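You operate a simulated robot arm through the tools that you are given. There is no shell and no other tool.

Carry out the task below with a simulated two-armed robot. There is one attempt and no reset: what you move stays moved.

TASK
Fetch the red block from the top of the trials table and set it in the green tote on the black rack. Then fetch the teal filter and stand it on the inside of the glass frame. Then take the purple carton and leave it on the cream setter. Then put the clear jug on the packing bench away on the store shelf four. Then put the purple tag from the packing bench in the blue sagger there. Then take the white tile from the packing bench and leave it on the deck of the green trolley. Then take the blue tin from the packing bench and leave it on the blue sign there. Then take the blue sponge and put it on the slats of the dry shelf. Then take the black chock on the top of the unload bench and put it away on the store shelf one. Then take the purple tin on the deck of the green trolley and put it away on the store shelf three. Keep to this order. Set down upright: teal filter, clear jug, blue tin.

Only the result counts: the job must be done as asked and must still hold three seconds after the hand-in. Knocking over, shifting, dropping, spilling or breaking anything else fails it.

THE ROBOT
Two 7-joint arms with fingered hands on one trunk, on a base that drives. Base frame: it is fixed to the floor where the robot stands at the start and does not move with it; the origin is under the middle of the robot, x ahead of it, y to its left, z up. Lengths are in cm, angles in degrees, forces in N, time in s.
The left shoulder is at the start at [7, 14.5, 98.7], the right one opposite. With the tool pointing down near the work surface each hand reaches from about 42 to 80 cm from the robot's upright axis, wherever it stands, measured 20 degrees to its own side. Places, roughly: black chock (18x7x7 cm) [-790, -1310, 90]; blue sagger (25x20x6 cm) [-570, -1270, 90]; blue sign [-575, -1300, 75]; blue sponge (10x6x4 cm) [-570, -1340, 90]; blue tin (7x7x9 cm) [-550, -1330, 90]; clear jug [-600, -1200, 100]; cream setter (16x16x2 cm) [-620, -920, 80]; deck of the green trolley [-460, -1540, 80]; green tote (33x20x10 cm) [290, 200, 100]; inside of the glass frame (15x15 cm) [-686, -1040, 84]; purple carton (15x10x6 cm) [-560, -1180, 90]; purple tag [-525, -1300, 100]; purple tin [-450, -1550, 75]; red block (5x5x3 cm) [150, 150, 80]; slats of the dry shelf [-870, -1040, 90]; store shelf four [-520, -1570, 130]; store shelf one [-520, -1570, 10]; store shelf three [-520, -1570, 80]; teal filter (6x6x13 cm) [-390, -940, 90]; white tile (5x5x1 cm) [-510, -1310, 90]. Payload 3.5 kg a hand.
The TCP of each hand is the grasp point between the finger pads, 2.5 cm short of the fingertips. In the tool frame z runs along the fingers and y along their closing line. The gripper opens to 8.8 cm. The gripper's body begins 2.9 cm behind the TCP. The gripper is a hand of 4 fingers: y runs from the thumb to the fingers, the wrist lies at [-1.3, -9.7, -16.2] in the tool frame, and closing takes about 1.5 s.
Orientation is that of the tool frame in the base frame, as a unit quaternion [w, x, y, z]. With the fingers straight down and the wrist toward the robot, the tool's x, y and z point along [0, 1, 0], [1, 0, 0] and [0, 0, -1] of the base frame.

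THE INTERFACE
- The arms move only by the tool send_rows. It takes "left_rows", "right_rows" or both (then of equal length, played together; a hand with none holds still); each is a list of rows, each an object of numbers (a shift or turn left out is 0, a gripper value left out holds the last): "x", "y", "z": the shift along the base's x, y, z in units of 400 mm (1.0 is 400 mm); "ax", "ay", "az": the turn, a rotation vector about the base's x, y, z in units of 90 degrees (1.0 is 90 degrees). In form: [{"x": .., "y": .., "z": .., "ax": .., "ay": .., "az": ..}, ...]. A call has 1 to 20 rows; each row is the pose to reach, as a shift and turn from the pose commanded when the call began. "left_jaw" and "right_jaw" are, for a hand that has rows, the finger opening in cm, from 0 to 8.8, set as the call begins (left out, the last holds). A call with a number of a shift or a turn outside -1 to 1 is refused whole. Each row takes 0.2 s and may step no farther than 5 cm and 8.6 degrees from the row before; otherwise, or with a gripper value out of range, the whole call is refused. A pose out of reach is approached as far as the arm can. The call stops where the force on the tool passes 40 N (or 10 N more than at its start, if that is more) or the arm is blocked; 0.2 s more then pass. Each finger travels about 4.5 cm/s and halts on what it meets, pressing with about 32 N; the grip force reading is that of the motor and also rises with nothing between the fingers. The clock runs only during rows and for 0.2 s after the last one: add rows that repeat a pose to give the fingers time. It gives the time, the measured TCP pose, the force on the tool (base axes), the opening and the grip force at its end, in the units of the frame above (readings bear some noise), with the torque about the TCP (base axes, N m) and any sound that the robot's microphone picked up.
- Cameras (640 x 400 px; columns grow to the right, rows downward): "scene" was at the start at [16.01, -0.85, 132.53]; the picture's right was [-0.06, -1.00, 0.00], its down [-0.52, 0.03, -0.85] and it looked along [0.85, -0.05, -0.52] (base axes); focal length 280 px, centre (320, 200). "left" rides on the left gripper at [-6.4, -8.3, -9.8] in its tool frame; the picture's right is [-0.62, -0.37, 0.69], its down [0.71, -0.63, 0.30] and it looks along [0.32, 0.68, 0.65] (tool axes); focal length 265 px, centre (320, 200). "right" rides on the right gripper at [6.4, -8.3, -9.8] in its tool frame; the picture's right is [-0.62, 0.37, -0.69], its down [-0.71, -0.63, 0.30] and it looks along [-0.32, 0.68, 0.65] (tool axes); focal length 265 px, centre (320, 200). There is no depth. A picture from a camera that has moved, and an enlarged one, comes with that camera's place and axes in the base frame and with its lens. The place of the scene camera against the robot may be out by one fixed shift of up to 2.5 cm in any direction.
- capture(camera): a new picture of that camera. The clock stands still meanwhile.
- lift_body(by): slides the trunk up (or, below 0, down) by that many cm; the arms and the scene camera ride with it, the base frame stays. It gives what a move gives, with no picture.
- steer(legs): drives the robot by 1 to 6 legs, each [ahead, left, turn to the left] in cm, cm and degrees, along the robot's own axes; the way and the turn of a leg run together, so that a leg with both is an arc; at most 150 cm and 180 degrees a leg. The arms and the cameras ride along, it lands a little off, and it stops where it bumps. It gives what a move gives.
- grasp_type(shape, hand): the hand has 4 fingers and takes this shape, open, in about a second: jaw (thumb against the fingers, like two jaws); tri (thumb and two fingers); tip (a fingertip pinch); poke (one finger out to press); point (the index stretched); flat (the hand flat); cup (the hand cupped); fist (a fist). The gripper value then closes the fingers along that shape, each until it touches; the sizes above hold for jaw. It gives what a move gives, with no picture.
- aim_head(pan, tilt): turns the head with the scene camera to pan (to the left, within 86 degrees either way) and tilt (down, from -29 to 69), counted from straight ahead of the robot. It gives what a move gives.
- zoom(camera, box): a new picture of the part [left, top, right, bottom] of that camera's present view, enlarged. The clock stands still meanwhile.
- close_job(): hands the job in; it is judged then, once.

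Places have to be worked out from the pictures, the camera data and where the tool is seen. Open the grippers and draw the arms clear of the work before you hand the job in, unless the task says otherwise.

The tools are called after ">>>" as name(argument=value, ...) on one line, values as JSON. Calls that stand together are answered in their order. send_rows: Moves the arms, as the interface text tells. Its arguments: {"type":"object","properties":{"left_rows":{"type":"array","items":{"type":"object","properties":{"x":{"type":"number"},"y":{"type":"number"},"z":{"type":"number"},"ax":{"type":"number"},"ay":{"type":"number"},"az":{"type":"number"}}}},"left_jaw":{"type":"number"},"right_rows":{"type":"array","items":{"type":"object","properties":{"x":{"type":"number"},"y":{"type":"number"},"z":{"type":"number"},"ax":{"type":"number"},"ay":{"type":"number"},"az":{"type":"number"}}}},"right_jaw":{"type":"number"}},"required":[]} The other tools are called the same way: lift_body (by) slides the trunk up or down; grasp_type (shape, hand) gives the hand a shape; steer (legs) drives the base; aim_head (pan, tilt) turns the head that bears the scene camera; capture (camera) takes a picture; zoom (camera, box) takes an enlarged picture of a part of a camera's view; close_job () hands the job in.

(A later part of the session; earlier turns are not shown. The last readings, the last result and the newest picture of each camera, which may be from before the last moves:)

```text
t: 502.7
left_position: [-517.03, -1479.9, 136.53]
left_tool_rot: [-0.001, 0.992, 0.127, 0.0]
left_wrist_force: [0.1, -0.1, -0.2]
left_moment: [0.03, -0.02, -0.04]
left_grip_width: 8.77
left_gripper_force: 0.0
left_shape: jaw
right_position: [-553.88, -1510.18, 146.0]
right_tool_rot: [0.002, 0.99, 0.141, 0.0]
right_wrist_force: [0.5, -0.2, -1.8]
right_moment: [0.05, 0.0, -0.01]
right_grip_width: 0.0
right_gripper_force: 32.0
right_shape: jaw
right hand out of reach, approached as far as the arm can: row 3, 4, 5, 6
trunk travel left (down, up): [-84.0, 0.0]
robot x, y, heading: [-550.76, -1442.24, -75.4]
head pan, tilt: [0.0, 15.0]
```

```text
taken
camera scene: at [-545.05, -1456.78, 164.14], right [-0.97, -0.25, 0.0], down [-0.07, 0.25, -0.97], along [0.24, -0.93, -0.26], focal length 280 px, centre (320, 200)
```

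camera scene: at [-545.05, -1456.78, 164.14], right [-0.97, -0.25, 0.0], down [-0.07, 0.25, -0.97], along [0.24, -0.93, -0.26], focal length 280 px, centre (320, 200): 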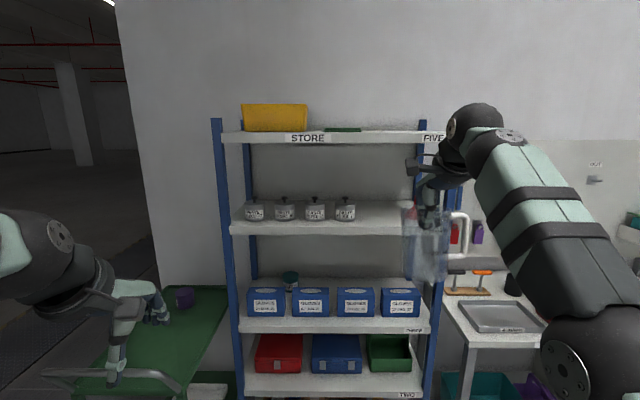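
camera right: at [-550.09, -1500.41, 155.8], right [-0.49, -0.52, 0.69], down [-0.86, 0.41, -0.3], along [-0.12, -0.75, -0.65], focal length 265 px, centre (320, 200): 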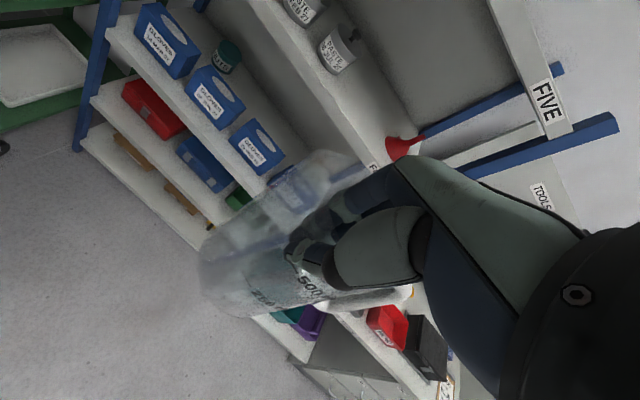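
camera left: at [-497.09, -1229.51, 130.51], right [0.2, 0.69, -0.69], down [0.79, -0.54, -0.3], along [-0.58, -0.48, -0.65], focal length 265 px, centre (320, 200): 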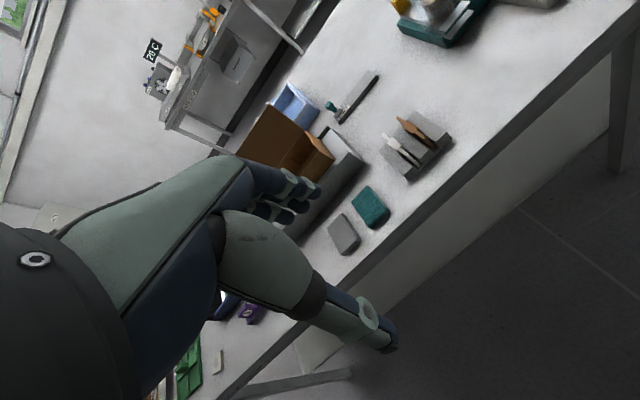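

The arm can't go that high this far out; the robot must stand closer. I zoom on board FOUR in both cameras for accurate edges.

>>> zoom(camera="scene", box=[230, 120, 470, 250])

>>> zoom(camera="right", box=[240, 0, 560, 200])

```text
2.67 times, centred on (350, 185) of scene
camera zoom: at [-545.05, -1456.78, 164.14], right [-0.97, -0.25, 0.0], down [-0.07, 0.25, -0.97], along [0.24, -0.93, -0.26], focal length 746 px, centre (240, 240)
```

zoom: 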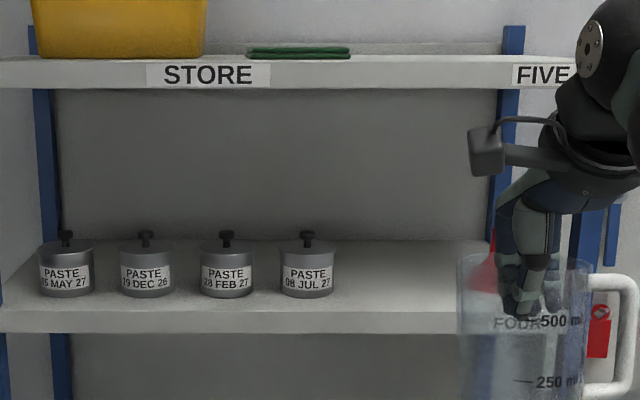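

```text
2.00 times, centred on (400, 100) of right
camera zoom: at [-550.09, -1500.41, 155.8], right [-0.49, -0.52, 0.69], down [-0.86, 0.41, -0.3], along [-0.12, -0.75, -0.65], focal length 531 px, centre (160, 400)
```

zoom: 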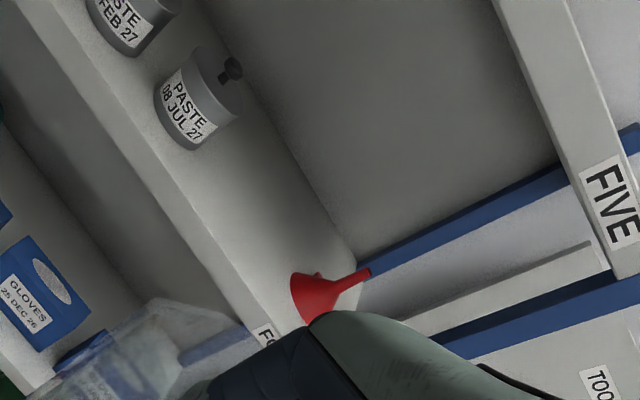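

From both views: board FOUR top z≈125 (FIVE underside ≈157.5), free gap between pot 4 and funnel ≈21 cm wide; the jug (≈14 cm tall) fits. I lower the hand to z≈143 and correct sideways position before driving it in.

>>> send_rows(right_rows=[{"z": -0.08}, {"z": -0.16}, {"z": -0.16}])

```text
t: 503.5
left_position: [-517.03, -1479.83, 136.5]
left_tool_rot: [-0.001, 0.992, 0.127, -0.001]
left_wrist_force: [-0.5, 0.0, 0.9]
left_moment: [0.01, -0.02, 0.01]
left_grip_width: 8.77
left_gripper_force: 0.0
left_shape: jaw
right_position: [-553.98, -1510.09, 139.71]
right_tool_rot: [0.002, 0.99, 0.141, 0.0]
right_wrist_force: [0.5, -0.5, -1.4]
right_moment: [0.06, -0.05, -0.02]
right_grip_width: 0.02
right_gripper_force: 31.6
right_shape: jaw
trunk travel left (down, up): [-84.0, 0.0]
robot x, y, heading: [-551.18, -1442.46, -75.7]
head pan, tilt: [0.0, 15.0]
```

>>> send_rows(right_rows=[{"z": 0.05}, {"z": 0.075}, {"z": 0.075}])

>>> steer(legs=[[42, 0, 0]])

>>> capture(camera="scene")

>>> capture(camera="right")

```text
t: 504.3
left_position: [-517.08, -1479.57, 136.72]
left_tool_rot: [-0.001, 0.992, 0.126, 0.0]
left_wrist_force: [0.2, 0.4, 0.4]
left_moment: [0.02, 0.03, 0.01]
left_grip_width: 8.75
left_gripper_force: 0.0
left_shape: jaw
right_position: [-553.85, -1510.0, 142.95]
right_tool_rot: [0.002, 0.99, 0.14, 0.0]
right_wrist_force: [0.4, 0.1, -1.0]
right_moment: [0.04, -0.04, 0.01]
right_grip_width: 0.0
right_gripper_force: 31.7
right_shape: jaw
trunk travel left (down, up): [-84.0, 0.0]
robot x, y, heading: [-550.7, -1442.31, -75.4]
head pan, tilt: [0.0, 15.0]
```

```text
t: 506.9
left_position: [-506.36, -1519.85, 136.69]
left_tool_rot: [0.001, 0.992, 0.128, 0.0]
left_wrist_force: [-0.5, 0.3, 0.1]
left_moment: [0.01, 0.03, 0.04]
left_grip_width: 8.77
left_gripper_force: 0.0
left_shape: jaw
right_position: [-543.04, -1550.35, 143.0]
right_tool_rot: [0.004, 0.99, 0.144, 0.001]
right_wrist_force: [-0.2, -0.4, -1.2]
right_moment: [0.05, -0.05, 0.0]
right_grip_width: 0.0
right_gripper_force: 32.0
right_shape: jaw
trunk travel left (down, up): [-84.0, 0.0]
robot x, y, heading: [-540.15, -1483.03, -75.0]
head pan, tilt: [0.0, 15.0]
```

```text
taken
camera scene: at [-534.5, -1496.9, 164.19], right [-0.97, -0.25, 0.0], down [-0.07, 0.25, -0.97], along [0.25, -0.93, -0.26], focal length 280 px, centre (320, 200)
```

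scene: 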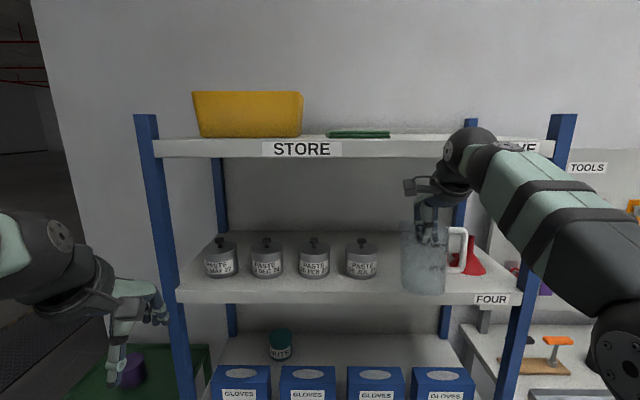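

```text
taken
camera right: at [-539.24, -1540.53, 152.84], right [-0.49, -0.52, 0.7], down [-0.86, 0.4, -0.31], along [-0.12, -0.75, -0.65], focal length 265 px, centre (320, 200)
```

right: 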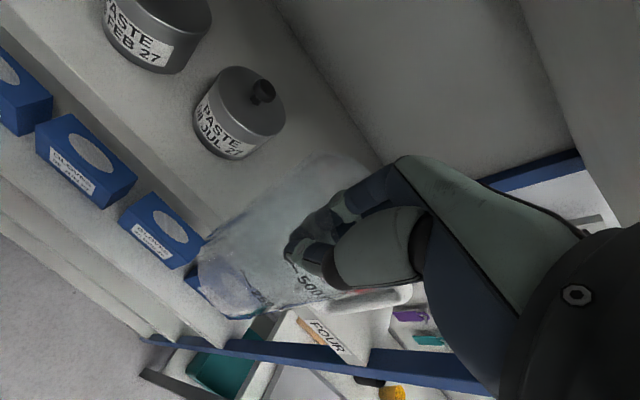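

Better triangulation: pot 4's face at y≈−1559.5, board top ≈126.3. I drive 11 cm further in with the jug about 4 cm above the board.

>>> steer(legs=[[11, -1.5, 0]])

>>> capture(camera="scene")

>>> capture(camera="right")

```text
t: 508.2
left_position: [-505.14, -1530.16, 137.04]
left_tool_rot: [0.004, 0.992, 0.126, 0.001]
left_wrist_force: [0.2, -1.0, -0.8]
left_moment: [-0.01, 0.0, 0.02]
left_grip_width: 8.76
left_gripper_force: 0.2
left_shape: jaw
right_position: [-541.77, -1560.55, 142.49]
right_tool_rot: [-0.006, 0.989, 0.146, -0.002]
right_wrist_force: [-0.1, 0.0, -11.7]
right_moment: [-0.25, -0.23, -0.02]
right_grip_width: 0.0
right_gripper_force: 32.2
right_shape: jaw
trunk travel left (down, up): [-84.0, 0.0]
robot x, y, heading: [-538.64, -1493.66, -75.5]
head pan, tilt: [0.0, 15.0]
stopped in leg 1: the force on the tool passed its limit at 48 N (the readings are from after the stop); the commanded pose is now the measured one
```

```text
taken
camera scene: at [-533.35, -1507.06, 164.26], right [-0.97, -0.25, 0.0], down [-0.06, 0.25, -0.97], along [0.25, -0.94, -0.25], focal length 280 px, centre (320, 200)
```

scene: 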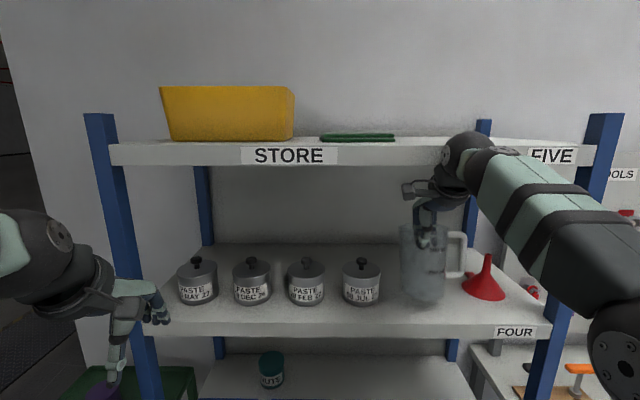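

```text
taken
camera right: at [-537.94, -1550.83, 152.4], right [-0.48, -0.54, 0.69], down [-0.87, 0.4, -0.29], along [-0.12, -0.74, -0.66], focal length 265 px, centre (320, 200)
```

right: 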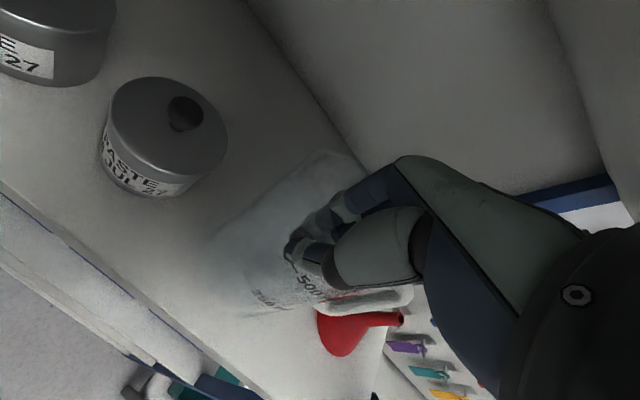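

The hand's upper part touched board FIVE's front edge. The jug is already well inside over board FOUR, so I ease back 0.8 cm and lower.

>>> send_rows(right_rows=[{"x": -0.005, "y": 0.02}, {"x": -0.005, "y": 0.02}])

>>> zoom(camera="right", box=[0, 60, 440, 400])

```text
t: 508.8
left_position: [-504.95, -1530.85, 136.73]
left_tool_rot: [0.001, 0.992, 0.128, 0.001]
left_wrist_force: [0.1, -0.1, 0.4]
left_moment: [0.02, -0.02, 0.03]
left_grip_width: 8.76
left_gripper_force: 0.1
left_shape: jaw
right_position: [-541.64, -1560.47, 141.97]
right_tool_rot: [-0.008, 0.989, 0.145, -0.002]
right_wrist_force: [0.6, -0.1, -2.2]
right_moment: [0.08, -0.02, 0.01]
right_grip_width: 0.02
right_gripper_force: 31.7
right_shape: jaw
trunk travel left (down, up): [-84.0, 0.0]
robot x, y, heading: [-538.53, -1493.61, -75.2]
head pan, tilt: [0.0, 15.0]
```

```text
1.18 times, centred on (220, 230) of right
camera zoom: at [-537.86, -1550.81, 152.0], right [-0.48, -0.54, 0.69], down [-0.87, 0.4, -0.29], along [-0.12, -0.74, -0.67], focal length 312 px, centre (438, 165)
```

zoom: 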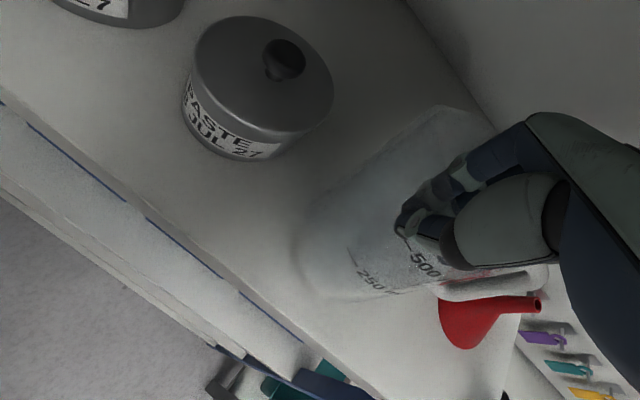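

The jug is over the board with a few cm to pot and funnel. I shift 0.8 cm left and lower to contact in small steps.

>>> send_rows(right_rows=[{"x": 0.019, "y": 0.005, "z": -0.02}, {"x": 0.019, "y": 0.005, "z": -0.04}, {"x": 0.019, "y": 0.005, "z": -0.055}, {"x": 0.019, "y": 0.005, "z": -0.065}, {"x": 0.019, "y": 0.005, "z": -0.065}])

>>> zoom(camera="scene", box=[330, 180, 530, 340])

```text
t: 510.0
left_position: [-505.02, -1530.68, 136.69]
left_tool_rot: [0.002, 0.992, 0.128, 0.0]
left_wrist_force: [-0.5, 0.6, 0.1]
left_moment: [-0.01, 0.03, 0.01]
left_grip_width: 8.76
left_gripper_force: 0.2
left_shape: jaw
right_position: [-541.05, -1560.18, 139.46]
right_tool_rot: [-0.007, 0.989, 0.145, -0.002]
right_wrist_force: [0.3, 1.3, 1.5]
right_moment: [-0.05, -0.09, 0.02]
right_grip_width: 0.01
right_gripper_force: 32.2
right_shape: jaw
trunk travel left (down, up): [-84.0, 0.0]
robot x, y, heading: [-539.05, -1493.75, -75.1]
head pan, tilt: [0.0, 15.0]
```

```text
2.50 times, centred on (430, 260) of scene
camera zoom: at [-533.08, -1507.84, 164.17], right [-0.97, -0.26, 0.0], down [-0.07, 0.25, -0.97], along [0.25, -0.93, -0.26], focal length 699 px, centre (45, 50)
```

zoom: 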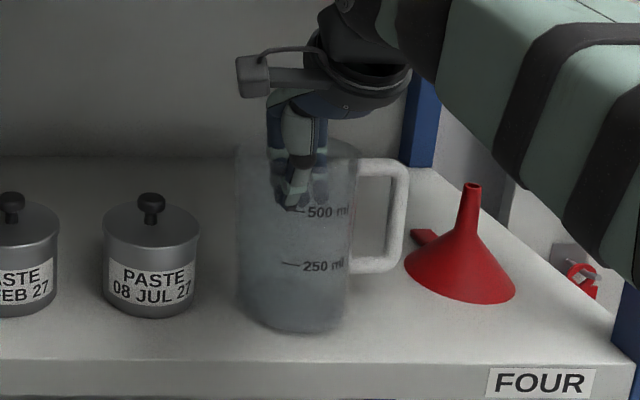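

Placement looks right: between the pot and the funnel. I continue lowering to contact.

>>> send_rows(right_rows=[{"z": -0.01}, {"z": -0.02}, {"z": -0.03}, {"z": -0.03}])

```text
t: 511.0
left_position: [-505.03, -1530.43, 136.81]
left_tool_rot: [0.002, 0.992, 0.128, 0.0]
left_wrist_force: [-0.5, 0.0, -0.8]
left_moment: [-0.01, 0.03, -0.01]
left_grip_width: 8.76
left_gripper_force: 0.0
left_shape: jaw
right_position: [-540.99, -1559.92, 138.78]
right_tool_rot: [-0.003, 0.989, 0.145, -0.001]
right_wrist_force: [0.1, -0.2, 22.1]
right_moment: [-0.1, -0.07, 0.02]
right_grip_width: 0.0
right_gripper_force: 31.9
right_shape: jaw
trunk travel left (down, up): [-84.0, 0.0]
robot x, y, heading: [-538.97, -1493.46, -75.0]
head pan, tilt: [0.0, 15.0]
```

Contact at 138.8. I relax, open, shift back ~1.6 cm (fingers still inside), then raise out.

>>> send_rows(right_rows=[{"z": 0.01}, {"z": 0.018}, {"z": 0.018}])

>>> send_rows(right_rows=[{}, {}, {}, {}, {}, {}, {}], right_jaw=5)

>>> zoom(camera="scene", box=[330, 180, 530, 340])

>>> capture(camera="right")

```text
t: 511.8
left_position: [-504.98, -1530.6, 136.73]
left_tool_rot: [0.001, 0.992, 0.128, 0.001]
left_wrist_force: [-0.8, 0.2, -0.9]
left_moment: [-0.01, -0.02, -0.01]
left_grip_width: 8.74
left_gripper_force: 0.1
left_shape: jaw
right_position: [-540.94, -1560.04, 138.95]
right_tool_rot: [-0.01, 0.989, 0.145, -0.003]
right_wrist_force: [0.9, 2.9, 5.6]
right_moment: [-0.04, -0.1, 0.02]
right_grip_width: 0.0
right_gripper_force: 32.2
right_shape: jaw
trunk travel left (down, up): [-84.0, 0.0]
robot x, y, heading: [-539.14, -1493.83, -75.1]
head pan, tilt: [0.0, 15.0]
```

```text
t: 513.4
left_position: [-504.99, -1530.89, 136.76]
left_tool_rot: [0.001, 0.992, 0.127, 0.0]
left_wrist_force: [1.1, 0.8, -0.9]
left_moment: [-0.01, 0.03, -0.02]
left_grip_width: 8.79
left_gripper_force: 0.1
left_shape: jaw
right_position: [-541.05, -1560.42, 138.97]
right_tool_rot: [-0.007, 0.989, 0.145, -0.002]
right_wrist_force: [0.4, -0.7, -0.2]
right_moment: [0.03, -0.02, 0.03]
right_grip_width: 4.96
right_gripper_force: 0.0
right_shape: jaw
trunk travel left (down, up): [-84.0, 0.0]
robot x, y, heading: [-538.71, -1493.91, -75.2]
head pan, tilt: [0.0, 15.0]
```

```text
2.50 times, centred on (430, 260) of scene
camera zoom: at [-533.1, -1507.91, 164.16], right [-0.97, -0.26, 0.0], down [-0.07, 0.25, -0.97], along [0.25, -0.93, -0.26], focal length 699 px, centre (45, 50)
```

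zoom: 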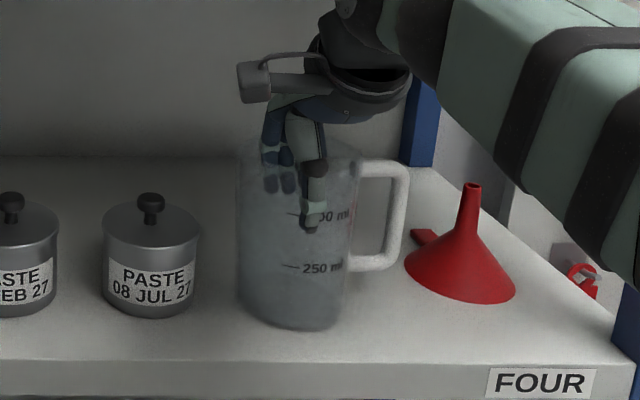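

```text
taken
camera right: at [-537.19, -1550.65, 149.04], right [-0.48, -0.54, 0.69], down [-0.87, 0.4, -0.29], along [-0.12, -0.74, -0.66], focal length 265 px, centre (320, 200)
```

right: 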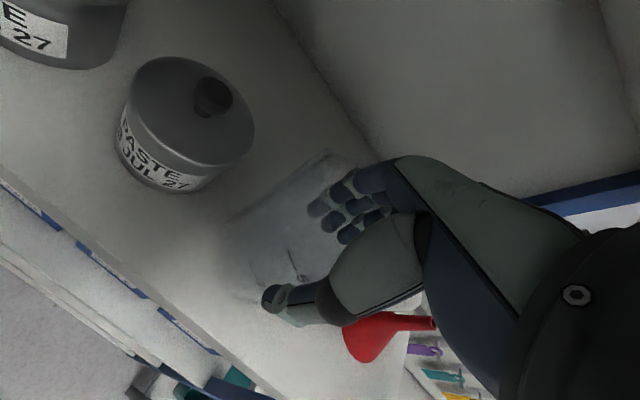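

Released; the jug stands. I ease back 1.4 cm and raise gently in steps.

>>> send_rows(right_rows=[{"x": -0.005, "y": 0.018}, {"x": -0.009, "y": 0.034}, {"x": -0.009, "y": 0.034, "z": 0.03}, {"x": -0.009, "y": 0.034, "z": 0.06}, {"x": -0.009, "y": 0.034, "z": 0.09}, {"x": -0.009, "y": 0.034, "z": 0.115}, {"x": -0.009, "y": 0.034, "z": 0.115}])

>>> zoom(camera="scene", box=[330, 160, 530, 340])

>>> capture(camera="right")

```text
t: 515.0
left_position: [-505.07, -1530.84, 136.75]
left_tool_rot: [0.001, 0.992, 0.128, -0.001]
left_wrist_force: [0.2, -0.2, 0.2]
left_moment: [0.01, -0.02, -0.01]
left_grip_width: 8.77
left_gripper_force: 0.1
left_shape: jaw
right_position: [-541.31, -1558.96, 143.7]
right_tool_rot: [-0.009, 0.989, 0.145, -0.001]
right_wrist_force: [-0.1, 0.2, -0.7]
right_moment: [-0.01, -0.01, 0.0]
right_grip_width: 4.98
right_gripper_force: 0.0
right_shape: jaw
trunk travel left (down, up): [-84.0, 0.0]
robot x, y, heading: [-538.58, -1493.71, -75.2]
head pan, tilt: [0.0, 15.0]
```

```text
2.22 times, centred on (430, 250) of scene
camera zoom: at [-533.09, -1507.94, 164.16], right [-0.97, -0.26, 0.0], down [-0.07, 0.25, -0.97], along [0.25, -0.93, -0.26], focal length 621 px, centre (76, 89)
```

zoom: 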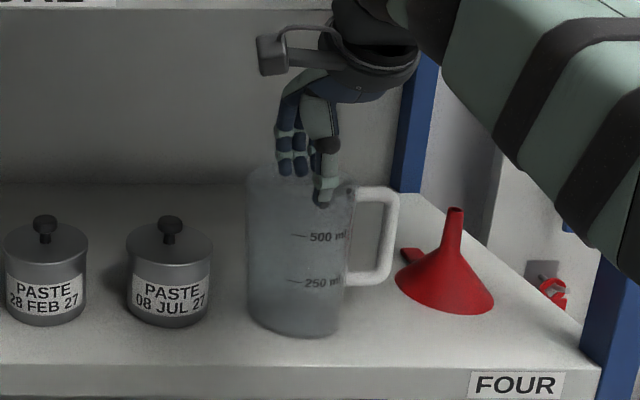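

```text
taken
camera right: at [-537.49, -1549.3, 153.63], right [-0.48, -0.54, 0.69], down [-0.87, 0.4, -0.29], along [-0.12, -0.74, -0.67], focal length 265 px, centre (320, 200)
```

right: 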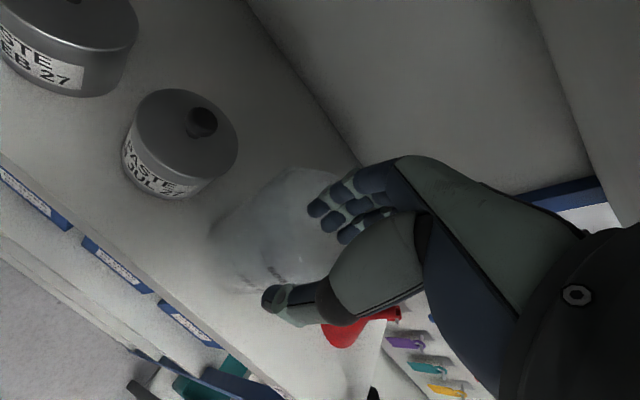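

No contact. I raise another ~1 cm, then pull back out of the shelf by driving backward.

>>> send_rows(right_rows=[{"x": -0.005, "y": 0.02, "z": 0.015}, {"x": -0.005, "y": 0.02, "z": 0.03}, {"x": -0.005, "y": 0.02, "z": 0.03}])

>>> zoom(camera="scene", box=[330, 160, 530, 340])

```text
t: 515.8
left_position: [-504.98, -1530.99, 136.62]
left_tool_rot: [0.0, 0.992, 0.128, -0.001]
left_wrist_force: [0.1, -0.6, -0.7]
left_moment: [0.0, -0.02, -0.01]
left_grip_width: 8.76
left_gripper_force: 0.1
left_shape: jaw
right_position: [-541.46, -1558.16, 144.81]
right_tool_rot: [-0.009, 0.989, 0.145, -0.002]
right_wrist_force: [0.0, -0.6, 0.0]
right_moment: [0.01, 0.01, 0.02]
right_grip_width: 4.97
right_gripper_force: 0.1
right_shape: jaw
trunk travel left (down, up): [-84.0, 0.0]
robot x, y, heading: [-538.46, -1493.66, -75.0]
head pan, tilt: [0.0, 15.0]
```

```text
2.22 times, centred on (430, 250) of scene
camera zoom: at [-533.09, -1507.98, 164.15], right [-0.97, -0.26, 0.0], down [-0.07, 0.25, -0.97], along [0.25, -0.93, -0.26], focal length 621 px, centre (76, 89)
```

zoom: 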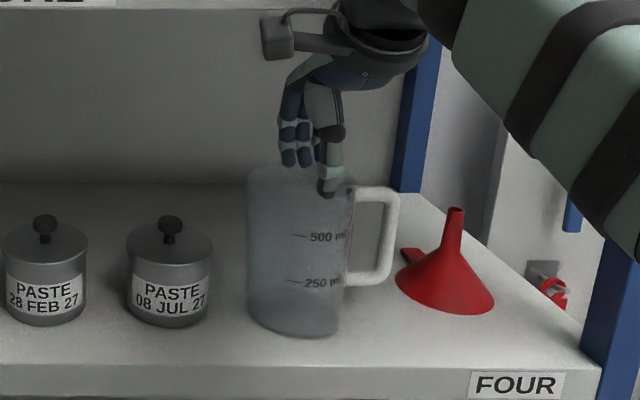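

Fingertips are ~2 cm above the rim. I back the hand out slowly with the arm first.

>>> send_rows(right_rows=[{"x": -0.006, "y": 0.03, "z": 0.008}, {"x": -0.013, "y": 0.06, "z": 0.012}, {"x": -0.025, "y": 0.11, "z": 0.012}, {"x": -0.04, "y": 0.17, "z": 0.012}, {"x": -0.05, "y": 0.22, "z": 0.0}, {"x": -0.05, "y": 0.22, "z": 0.0}])

>>> zoom(camera="scene", box=[330, 160, 530, 340])

```text
t: 517.2
left_position: [-505.01, -1531.02, 136.7]
left_tool_rot: [0.001, 0.992, 0.128, 0.0]
left_wrist_force: [-0.1, 1.0, 0.5]
left_moment: [0.04, -0.04, 0.02]
left_grip_width: 8.75
left_gripper_force: 0.0
left_shape: jaw
right_position: [-543.39, -1550.41, 144.88]
right_tool_rot: [-0.004, 0.989, 0.145, 0.0]
right_wrist_force: [-0.1, -0.9, 0.6]
right_moment: [0.0, -0.03, 0.0]
right_grip_width: 4.98
right_gripper_force: 0.0
right_shape: jaw
right hand out of reach, approached as far as the arm can: row 5
trunk travel left (down, up): [-84.0, 0.0]
robot x, y, heading: [-538.71, -1493.14, -75.4]
head pan, tilt: [0.0, 15.0]
```

```text
2.22 times, centred on (430, 250) of scene
camera zoom: at [-533.09, -1508.08, 164.14], right [-0.97, -0.25, 0.0], down [-0.07, 0.25, -0.97], along [0.25, -0.93, -0.26], focal length 621 px, centre (76, 89)
```

zoom: 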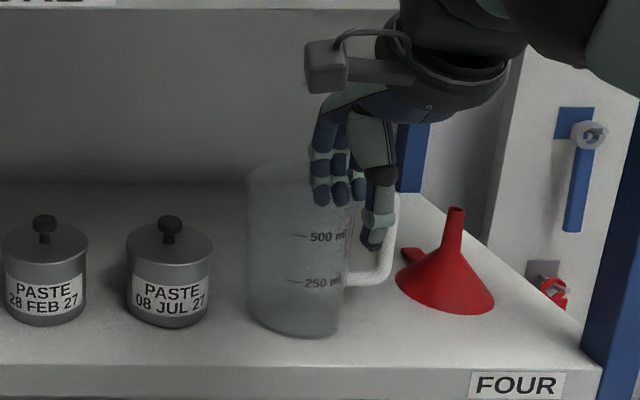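

The jug stands safely on shelf FOUR. I back away, lower the trunk, and go to the packing bench's front-left part for the purple tag.

>>> steer(legs=[[-45, 0, 0]])

>>> lift_body(by=-16)

>>> steer(legs=[[0, 150, 0], [0, 0, -90], [0, -110, 0]])

>>> aim_head(pan=0, tilt=35)

>>> capture(camera="scene")

```text
t: 519.9
left_position: [-516.44, -1487.67, 136.59]
left_tool_rot: [0.0, 0.992, 0.127, 0.0]
left_wrist_force: [-0.3, -0.9, 0.3]
left_moment: [-0.01, -0.02, -0.01]
left_grip_width: 8.75
left_gripper_force: 0.1
left_shape: jaw
right_position: [-554.8, -1507.07, 144.86]
right_tool_rot: [-0.004, 0.99, 0.144, 0.0]
right_wrist_force: [-0.2, -0.2, -0.3]
right_moment: [0.0, -0.03, -0.02]
right_grip_width: 5.0
right_gripper_force: 0.0
right_shape: jaw
trunk travel left (down, up): [-84.0, 0.0]
robot x, y, heading: [-550.22, -1450.35, -75.6]
head pan, tilt: [0.0, 15.0]
```

```text
t: 521.7
left_position: [-516.55, -1487.54, 120.77]
left_tool_rot: [0.001, 0.992, 0.127, 0.0]
left_wrist_force: [0.1, 0.0, -0.7]
left_moment: [0.01, 0.02, 0.02]
left_grip_width: 8.79
left_gripper_force: 0.2
left_shape: jaw
right_position: [-554.93, -1506.86, 129.03]
right_tool_rot: [-0.004, 0.989, 0.144, -0.001]
right_wrist_force: [0.2, 0.4, 0.0]
right_moment: [0.0, 0.01, 0.03]
right_grip_width: 4.95
right_gripper_force: 0.1
right_shape: jaw
trunk travel left (down, up): [-68.0, 16.0]
robot x, y, heading: [-550.21, -1450.44, -75.6]
head pan, tilt: [0.0, 15.0]
```

```text
t: 538.3
left_position: [-461.55, -1338.74, 120.84]
left_tool_rot: [0.0, 0.768, -0.641, -0.001]
left_wrist_force: [-0.6, -0.6, 0.2]
left_moment: [0.02, 0.02, -0.01]
left_grip_width: 8.77
left_gripper_force: 0.1
left_shape: jaw
right_position: [-477.97, -1299.02, 129.0]
right_tool_rot: [-0.002, 0.779, -0.627, 0.003]
right_wrist_force: [0.5, -0.5, 0.1]
right_moment: [0.01, -0.02, -0.03]
right_grip_width: 4.99
right_gripper_force: 0.1
right_shape: jaw
trunk travel left (down, up): [-68.0, 16.0]
robot x, y, heading: [-422.3, -1307.87, -169.5]
head pan, tilt: [0.0, 15.0]
```

```text
t: 539.1
left_position: [-461.51, -1338.72, 120.79]
left_tool_rot: [0.001, 0.768, -0.64, 0.0]
left_wrist_force: [0.5, 0.2, 0.0]
left_moment: [-0.01, -0.01, 0.01]
left_grip_width: 8.76
left_gripper_force: 0.0
left_shape: jaw
right_position: [-477.94, -1298.96, 128.99]
right_tool_rot: [-0.002, 0.779, -0.627, 0.003]
right_wrist_force: [0.0, 0.0, -0.5]
right_moment: [0.03, -0.04, 0.0]
right_grip_width: 4.98
right_gripper_force: 0.1
right_shape: jaw
trunk travel left (down, up): [-68.0, 16.0]
robot x, y, heading: [-421.72, -1307.86, -169.6]
head pan, tilt: [0.0, 35.0]
```

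```text
taken
camera scene: at [-433.49, -1310.64, 144.97], right [-0.18, 0.98, 0.0], down [0.56, 0.1, -0.82], along [-0.81, -0.15, -0.57], focal length 280 px, centre (320, 200)
```

scene: 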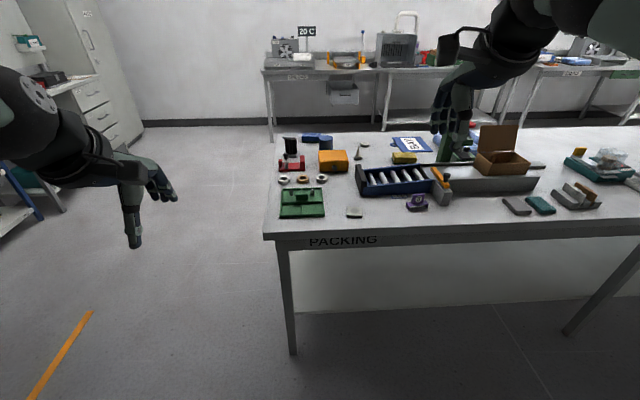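

>>> zoom(camera="scene", box=[260, 120, 560, 250])

>>> zoom(camera="scene", box=[370, 110, 470, 220])

>>> zoom(camera="scene", box=[260, 120, 390, 230])

```text
2.13 times, centred on (410, 185) of scene
camera zoom: at [-433.49, -1310.64, 144.97], right [-0.18, 0.98, 0.0], down [0.56, 0.1, -0.82], along [-0.81, -0.15, -0.57], focal length 596 px, centre (128, 232)
```

zoom: 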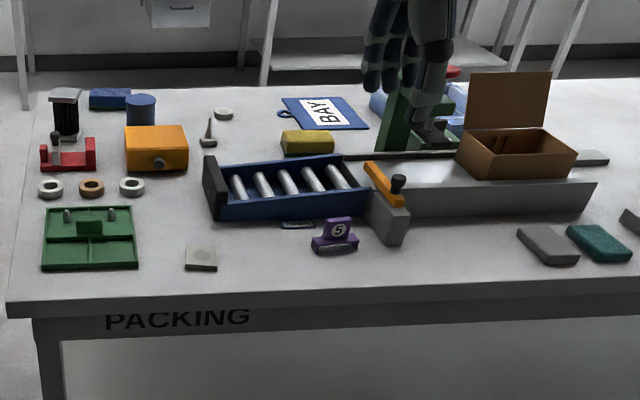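

```text
3.64 times, centred on (420, 165) of scene
camera zoom: at [-433.49, -1310.64, 144.97], right [-0.18, 0.98, 0.0], down [0.56, 0.1, -0.82], along [-0.81, -0.15, -0.57], focal length 1017 px, centre (-44, 327)
```

zoom: 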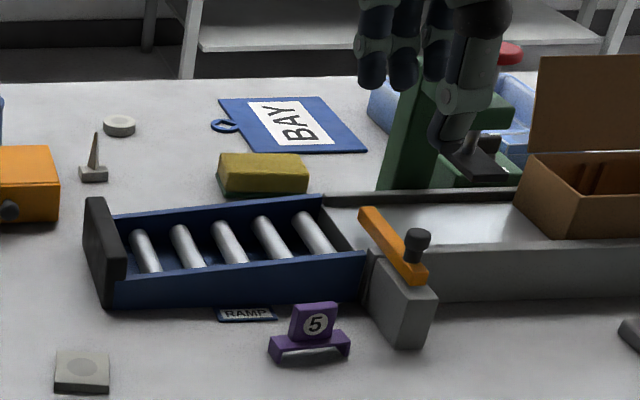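

```text
3.64 times, centred on (325, 175) of scene
camera zoom: at [-433.49, -1310.64, 144.97], right [-0.18, 0.98, 0.0], down [0.56, 0.1, -0.82], along [-0.81, -0.15, -0.57], focal length 1017 px, centre (302, 291)
```

zoom: 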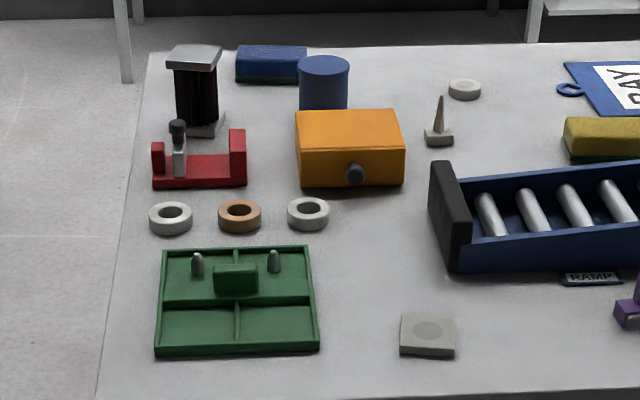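

I identify: purple tag "5" on its foot near the front edge, white tile left of it, blue tin and blue sponge further back, the blue BAY sign lying flat, and the light-blue sagger. I move closer to the tag.

>>> steer(legs=[[0, 0, 4], [32, -14, 0]])

>>> capture(camera="scene")

>>> capture(camera="right")

```text
t: 541.8
left_position: [-492.93, -1336.36, 120.78]
left_tool_rot: [0.002, 0.793, -0.61, -0.001]
left_wrist_force: [-0.2, -0.3, 0.2]
left_moment: [-0.01, -0.02, 0.02]
left_grip_width: 8.77
left_gripper_force: 0.0
left_shape: jaw
right_position: [-512.48, -1298.12, 129.07]
right_tool_rot: [-0.002, 0.804, -0.595, 0.002]
right_wrist_force: [-0.6, 0.2, 0.0]
right_moment: [-0.01, 0.0, -0.01]
right_grip_width: 5.0
right_gripper_force: 0.1
right_shape: jaw
trunk travel left (down, up): [-68.0, 16.0]
robot x, y, heading: [-455.92, -1302.65, -165.1]
head pan, tilt: [0.0, 35.0]
```

```text
taken
camera scene: at [-467.21, -1306.42, 144.98], right [-0.26, 0.97, 0.0], down [0.55, 0.15, -0.82], along [-0.79, -0.21, -0.57], focal length 280 px, centre (320, 200)
```

scene: 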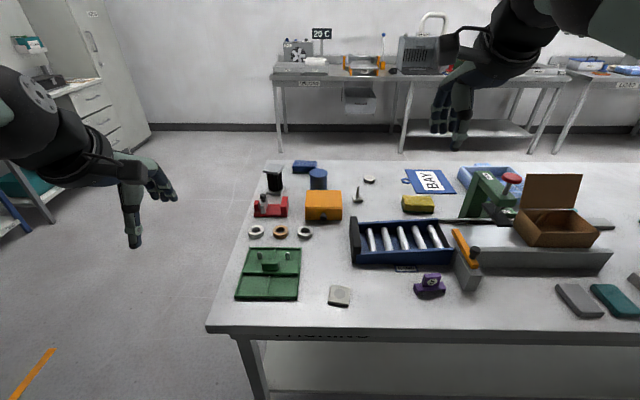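

```text
taken
camera right: at [-502.67, -1301.94, 139.02], right [-0.54, 0.48, 0.69], down [0.4, 0.87, -0.3], along [-0.74, 0.11, -0.66], focal length 265 px, centre (320, 200)
```

right: 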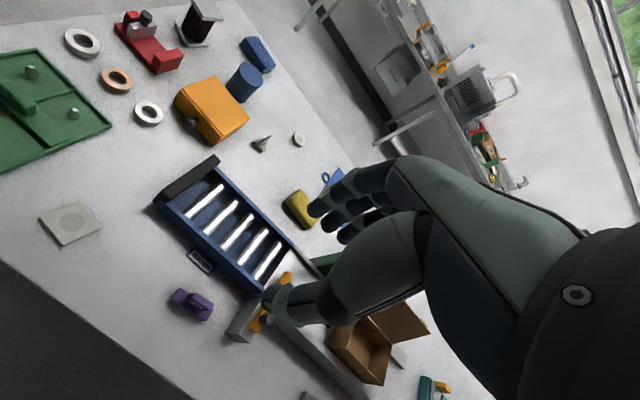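

Tag located at about (−518, −1291.7). I zoom in on it from both cameras.

>>> zoom(camera="scene", box=[380, 240, 490, 320])

>>> zoom(camera="right", box=[140, 240, 280, 350])

```text
5.00 times, centred on (435, 280) of scene
camera zoom: at [-467.21, -1306.42, 144.98], right [-0.26, 0.97, 0.0], down [0.55, 0.15, -0.82], along [-0.79, -0.21, -0.57], focal length 1398 px, centre (-255, -200)
```

zoom: 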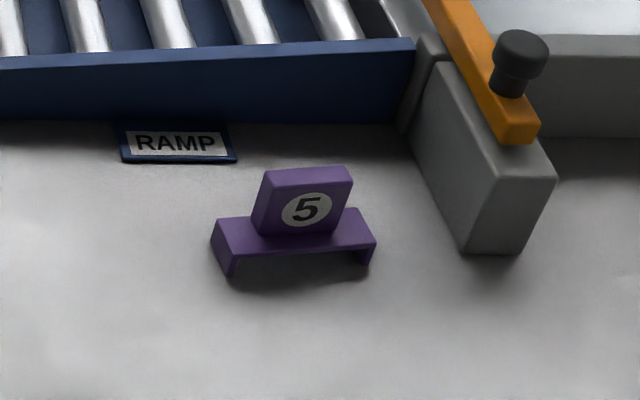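

```text
3.64 times, centred on (210, 295) of right
camera zoom: at [-502.67, -1301.94, 139.02], right [-0.54, 0.48, 0.69], down [0.4, 0.87, -0.3], along [-0.74, 0.11, -0.66], focal length 965 px, centre (720, -146)
```

zoom: 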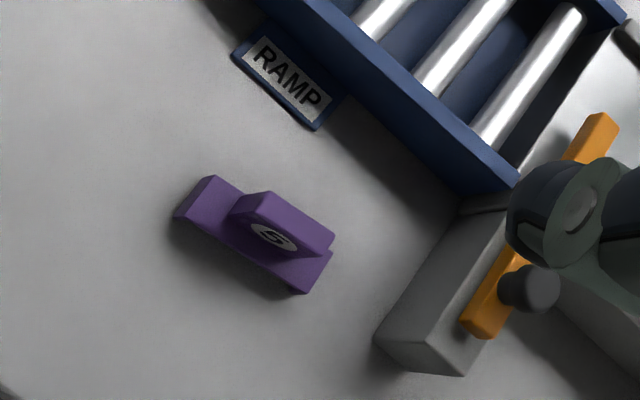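

The tag is a small purple stand with an upright "5" plate at about (−518.9, −1291.3), plate z≈87–90, yawed ~8–10°. I'll pinch the plate front-to-back; first I hover just above it.

>>> send_rows(right_rows=[{"x": -0.05, "y": 0.05, "az": 0.04}, {"x": -0.1, "y": 0.1, "az": 0.088}, {"x": -0.155, "y": 0.15, "z": -0.05, "az": 0.088}, {"x": -0.155, "y": 0.15, "z": -0.15, "az": 0.088}, {"x": -0.155, "y": 0.15, "z": -0.25, "az": 0.088}, {"x": -0.155, "y": 0.15, "z": -0.35, "az": 0.088}, {"x": -0.155, "y": 0.15, "z": -0.45, "az": 0.088}, {"x": -0.155, "y": 0.15, "z": -0.55, "az": 0.088}, {"x": -0.155, "y": 0.15, "z": -0.65, "az": 0.088}, {"x": -0.155, "y": 0.15, "z": -0.75, "az": 0.088}, {"x": -0.155, "y": 0.15, "z": -0.82, "az": 0.088}, {"x": -0.155, "y": 0.15, "z": -0.82, "az": 0.088}], right_jaw=5)

>>> capture(camera="right")

>>> zoom(camera="scene", box=[370, 210, 500, 320])

```text
t: 544.4
left_position: [-493.06, -1336.39, 120.64]
left_tool_rot: [0.002, 0.793, -0.609, 0.0]
left_wrist_force: [-0.2, 0.2, -0.4]
left_moment: [-0.03, 0.01, 0.0]
left_grip_width: 8.77
left_gripper_force: 0.0
left_shape: jaw
right_position: [-518.62, -1292.25, 96.7]
right_tool_rot: [-0.003, 0.843, -0.538, 0.003]
right_wrist_force: [1.1, 0.6, -0.3]
right_moment: [0.02, 0.01, 0.01]
right_grip_width: 4.98
right_gripper_force: 0.1
right_shape: jaw
trunk travel left (down, up): [-68.0, 16.0]
robot x, y, heading: [-455.95, -1302.46, -164.9]
head pan, tilt: [0.0, 35.0]
```

```text
taken
camera right: at [-508.34, -1294.61, 106.69], right [-0.6, 0.41, 0.69], down [0.27, 0.91, -0.3], along [-0.75, 0.01, -0.66], focal length 265 px, centre (320, 200)
```

right: 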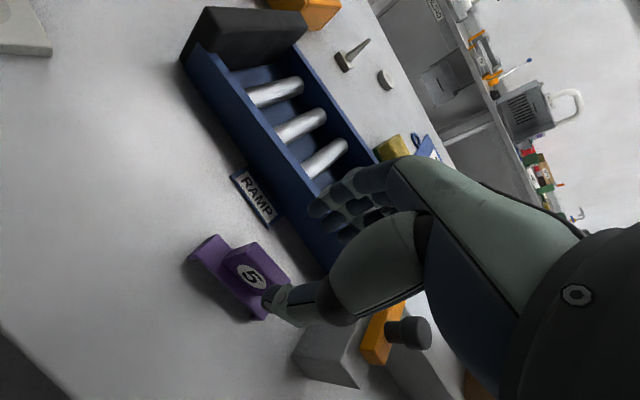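

```text
3.64 times, centred on (435, 265) of scene
camera zoom: at [-467.29, -1306.39, 144.97], right [-0.26, 0.97, 0.0], down [0.55, 0.15, -0.82], along [-0.79, -0.21, -0.57], focal length 1017 px, centre (-98, -36)
```

zoom: 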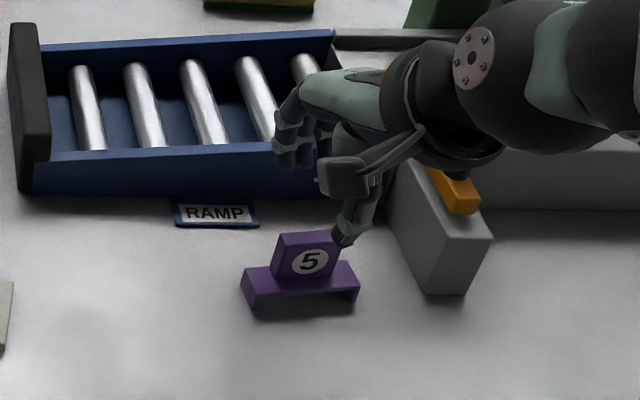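

The geometry checks out (plate at x −0.8 in the tool frame). I descend to z≈90.2 and close.

>>> send_rows(right_rows=[{"z": -0.05}, {"z": -0.1}, {"z": -0.14}, {"z": -0.162}, {"z": -0.162}])

>>> capture(camera="right")

```text
t: 545.6
left_position: [-493.04, -1336.36, 120.76]
left_tool_rot: [0.002, 0.793, -0.609, 0.0]
left_wrist_force: [-0.1, 0.1, 0.2]
left_moment: [-0.01, 0.02, 0.0]
left_grip_width: 8.79
left_gripper_force: 0.0
left_shape: jaw
right_position: [-518.8, -1292.11, 89.81]
right_tool_rot: [-0.002, 0.843, -0.538, 0.002]
right_wrist_force: [0.3, 1.2, 0.5]
right_moment: [0.01, 0.02, 0.08]
right_grip_width: 4.97
right_gripper_force: 0.0
right_shape: jaw
trunk travel left (down, up): [-68.0, 16.0]
robot x, y, heading: [-455.92, -1302.45, -164.9]
head pan, tilt: [0.0, 35.0]
```

```text
taken
camera right: at [-508.59, -1294.54, 99.82], right [-0.6, 0.41, 0.69], down [0.27, 0.91, -0.3], along [-0.75, 0.01, -0.66], focal length 265 px, centre (320, 200)
```

right: 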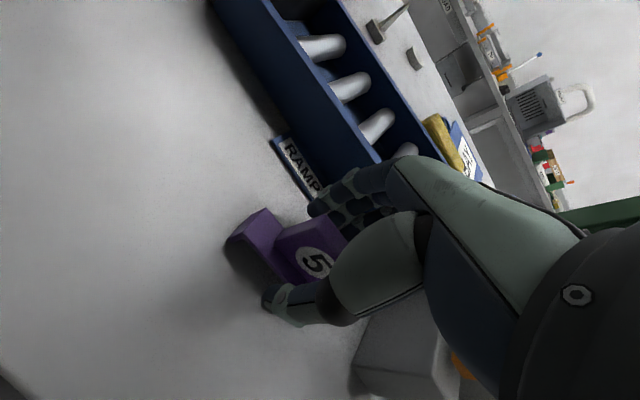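

The plate is between thumb and fingers. Closing now.

>>> send_rows(right_rows=[{}, {}, {}, {}, {}, {}, {}, {}], right_jaw=0)

>>> capture(camera="right")

```text
t: 547.4
left_position: [-492.96, -1336.38, 120.76]
left_tool_rot: [0.001, 0.792, -0.61, -0.001]
left_wrist_force: [0.1, 0.2, -0.4]
left_moment: [0.02, -0.03, 0.01]
left_grip_width: 8.79
left_gripper_force: 0.0
left_shape: jaw
right_position: [-518.82, -1292.28, 90.09]
right_tool_rot: [-0.002, 0.843, -0.538, 0.002]
right_wrist_force: [-4.7, -0.7, 13.0]
right_moment: [0.05, 0.04, -0.02]
right_grip_width: 1.34
right_gripper_force: 32.4
right_shape: jaw
trunk travel left (down, up): [-68.0, 16.0]
robot x, y, heading: [-455.91, -1302.55, -164.9]
head pan, tilt: [0.0, 35.0]
```

```text
taken
camera right: at [-508.53, -1294.6, 99.98], right [-0.6, 0.41, 0.69], down [0.27, 0.91, -0.3], along [-0.75, 0.01, -0.66], focal length 265 px, centre (320, 200)
```

right: 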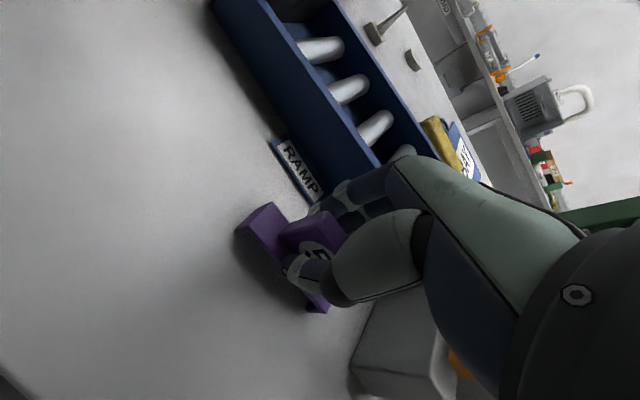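

Gripped at 1.34 cm. I lift and check.

>>> send_rows(right_rows=[{"z": 0.03}, {"z": 0.1}, {"z": 0.2}, {"z": 0.3}, {"z": 0.3}])

>>> capture(camera="right")

>>> zoom(camera="scene", box=[370, 160, 530, 290])

```text
t: 548.6
left_position: [-493.06, -1336.4, 120.73]
left_tool_rot: [0.002, 0.792, -0.61, 0.0]
left_wrist_force: [-0.5, -0.6, 0.6]
left_moment: [-0.02, -0.01, 0.01]
left_grip_width: 8.78
left_gripper_force: 0.0
left_shape: jaw
right_position: [-518.71, -1292.36, 101.79]
right_tool_rot: [-0.003, 0.843, -0.538, 0.003]
right_wrist_force: [-0.2, -0.4, 0.0]
right_moment: [0.03, 0.02, 0.03]
right_grip_width: 1.25
right_gripper_force: 32.1
right_shape: jaw
trunk travel left (down, up): [-68.0, 16.0]
robot x, y, heading: [-456.25, -1302.18, -164.9]
head pan, tilt: [0.0, 35.0]
```

```text
taken
camera right: at [-508.54, -1294.63, 111.66], right [-0.6, 0.41, 0.69], down [0.27, 0.91, -0.3], along [-0.75, 0.01, -0.66], focal length 265 px, centre (320, 200)
```

right: 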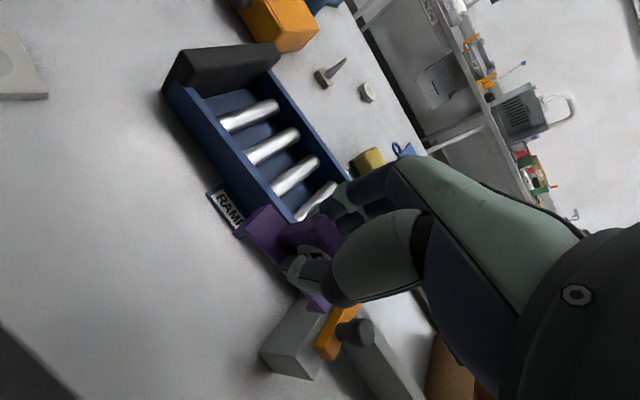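

```text
3.08 times, centred on (450, 225) of scene
camera zoom: at [-467.41, -1306.38, 144.95], right [-0.26, 0.97, 0.0], down [0.55, 0.15, -0.82], along [-0.79, -0.21, -0.57], focal length 860 px, centre (-80, 123)
```

zoom: 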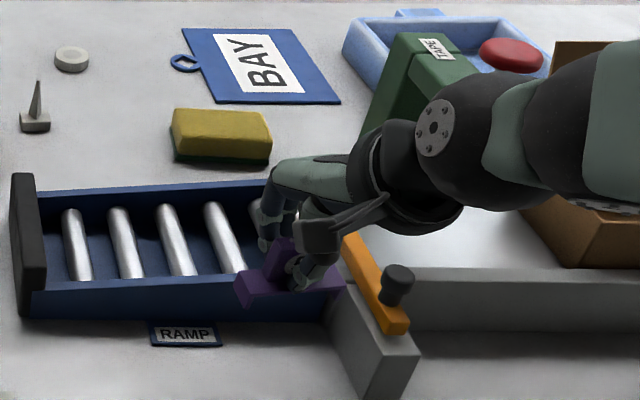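

The tag is held. The sagger is behind the tape dispenser from this side, so I carry the tag around to the rear aisle.

>>> send_rows(right_rows=[{"z": 0.1, "az": -0.04}, {"z": 0.2, "az": -0.088}, {"z": 0.3, "az": -0.088}, {"z": 0.4, "az": -0.088}, {"z": 0.5, "az": -0.088}, {"z": 0.5, "az": -0.088}])

>>> steer(legs=[[-36, 0, 0], [0, 108, 0], [140, 0, 0], [138, 0, 0], [0, 0, -90]])

```text
t: 550.0
left_position: [-493.16, -1336.28, 120.72]
left_tool_rot: [0.0, 0.793, -0.609, -0.001]
left_wrist_force: [0.7, -0.2, -0.8]
left_moment: [-0.02, 0.0, -0.01]
left_grip_width: 8.77
left_gripper_force: 0.1
left_shape: jaw
right_position: [-518.78, -1291.88, 121.92]
right_tool_rot: [-0.002, 0.804, -0.595, 0.003]
right_wrist_force: [-0.3, -0.6, -1.1]
right_moment: [0.01, -0.01, 0.02]
right_grip_width: 1.19
right_gripper_force: 31.7
right_shape: jaw
trunk travel left (down, up): [-68.0, 16.0]
robot x, y, heading: [-455.99, -1302.75, -165.0]
head pan, tilt: [0.0, 35.0]
```

```text
t: 574.3
left_position: [-700.01, -1432.4, 120.68]
left_tool_rot: [0.0, -0.144, 0.99, 0.002]
left_wrist_force: [0.0, 0.1, -0.3]
left_moment: [-0.02, 0.0, 0.02]
left_grip_width: 8.74
left_gripper_force: 0.1
left_shape: jaw
right_position: [-656.38, -1405.36, 121.95]
right_tool_rot: [0.0, -0.163, 0.987, -0.004]
right_wrist_force: [-0.2, -0.2, 0.0]
right_moment: [-0.01, 0.0, -0.01]
right_grip_width: 1.22
right_gripper_force: 32.2
right_shape: jaw
trunk travel left (down, up): [-68.0, 16.0]
robot x, y, heading: [-665.19, -1468.79, 106.6]
head pan, tilt: [0.0, 35.0]
```

>>> steer(legs=[[130, -17, 0], [55, -7, 0], [0, 0, -92]])

>>> capture(camera="scene")

>>> capture(camera="right")

```text
t: 587.7
left_position: [-657.19, -1247.65, 120.68]
left_tool_rot: [0.001, 0.612, 0.791, 0.0]
left_wrist_force: [-0.5, 0.0, -0.1]
left_moment: [0.02, 0.0, 0.0]
left_grip_width: 8.78
left_gripper_force: 0.2
left_shape: jaw
right_position: [-631.96, -1292.35, 121.78]
right_tool_rot: [-0.002, 0.598, 0.801, -0.002]
right_wrist_force: [-0.2, -0.6, 0.0]
right_moment: [0.0, 0.0, 0.0]
right_grip_width: 1.18
right_gripper_force: 31.8
right_shape: jaw
trunk travel left (down, up): [-68.0, 16.0]
robot x, y, heading: [-694.62, -1281.08, 14.5]
head pan, tilt: [0.0, 35.0]
```

```text
taken
camera scene: at [-679.17, -1278.12, 144.96], right [0.25, -0.97, 0.0], down [-0.56, -0.14, -0.82], along [0.79, 0.21, -0.57], focal length 280 px, centre (320, 200)
```

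scene: 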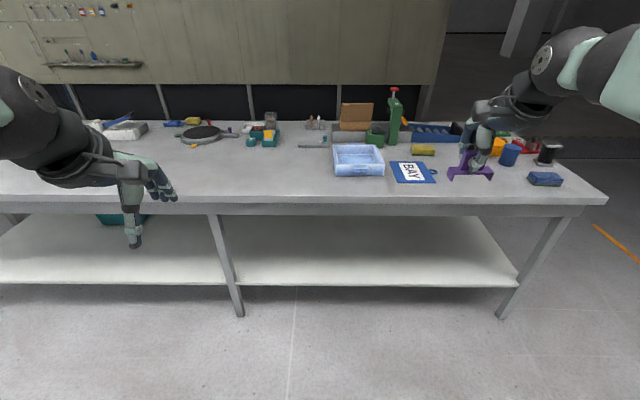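

```text
taken
camera right: at [-641.69, -1288.55, 131.8], right [0.53, -0.49, 0.69], down [-0.4, -0.86, -0.3], along [0.74, -0.12, -0.66], focal length 265 px, centre (320, 200)
```

right: 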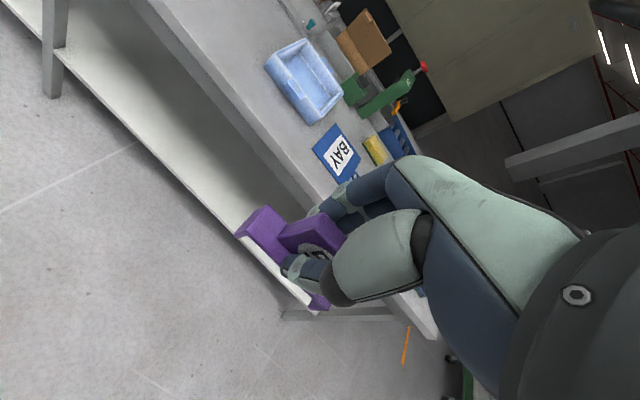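

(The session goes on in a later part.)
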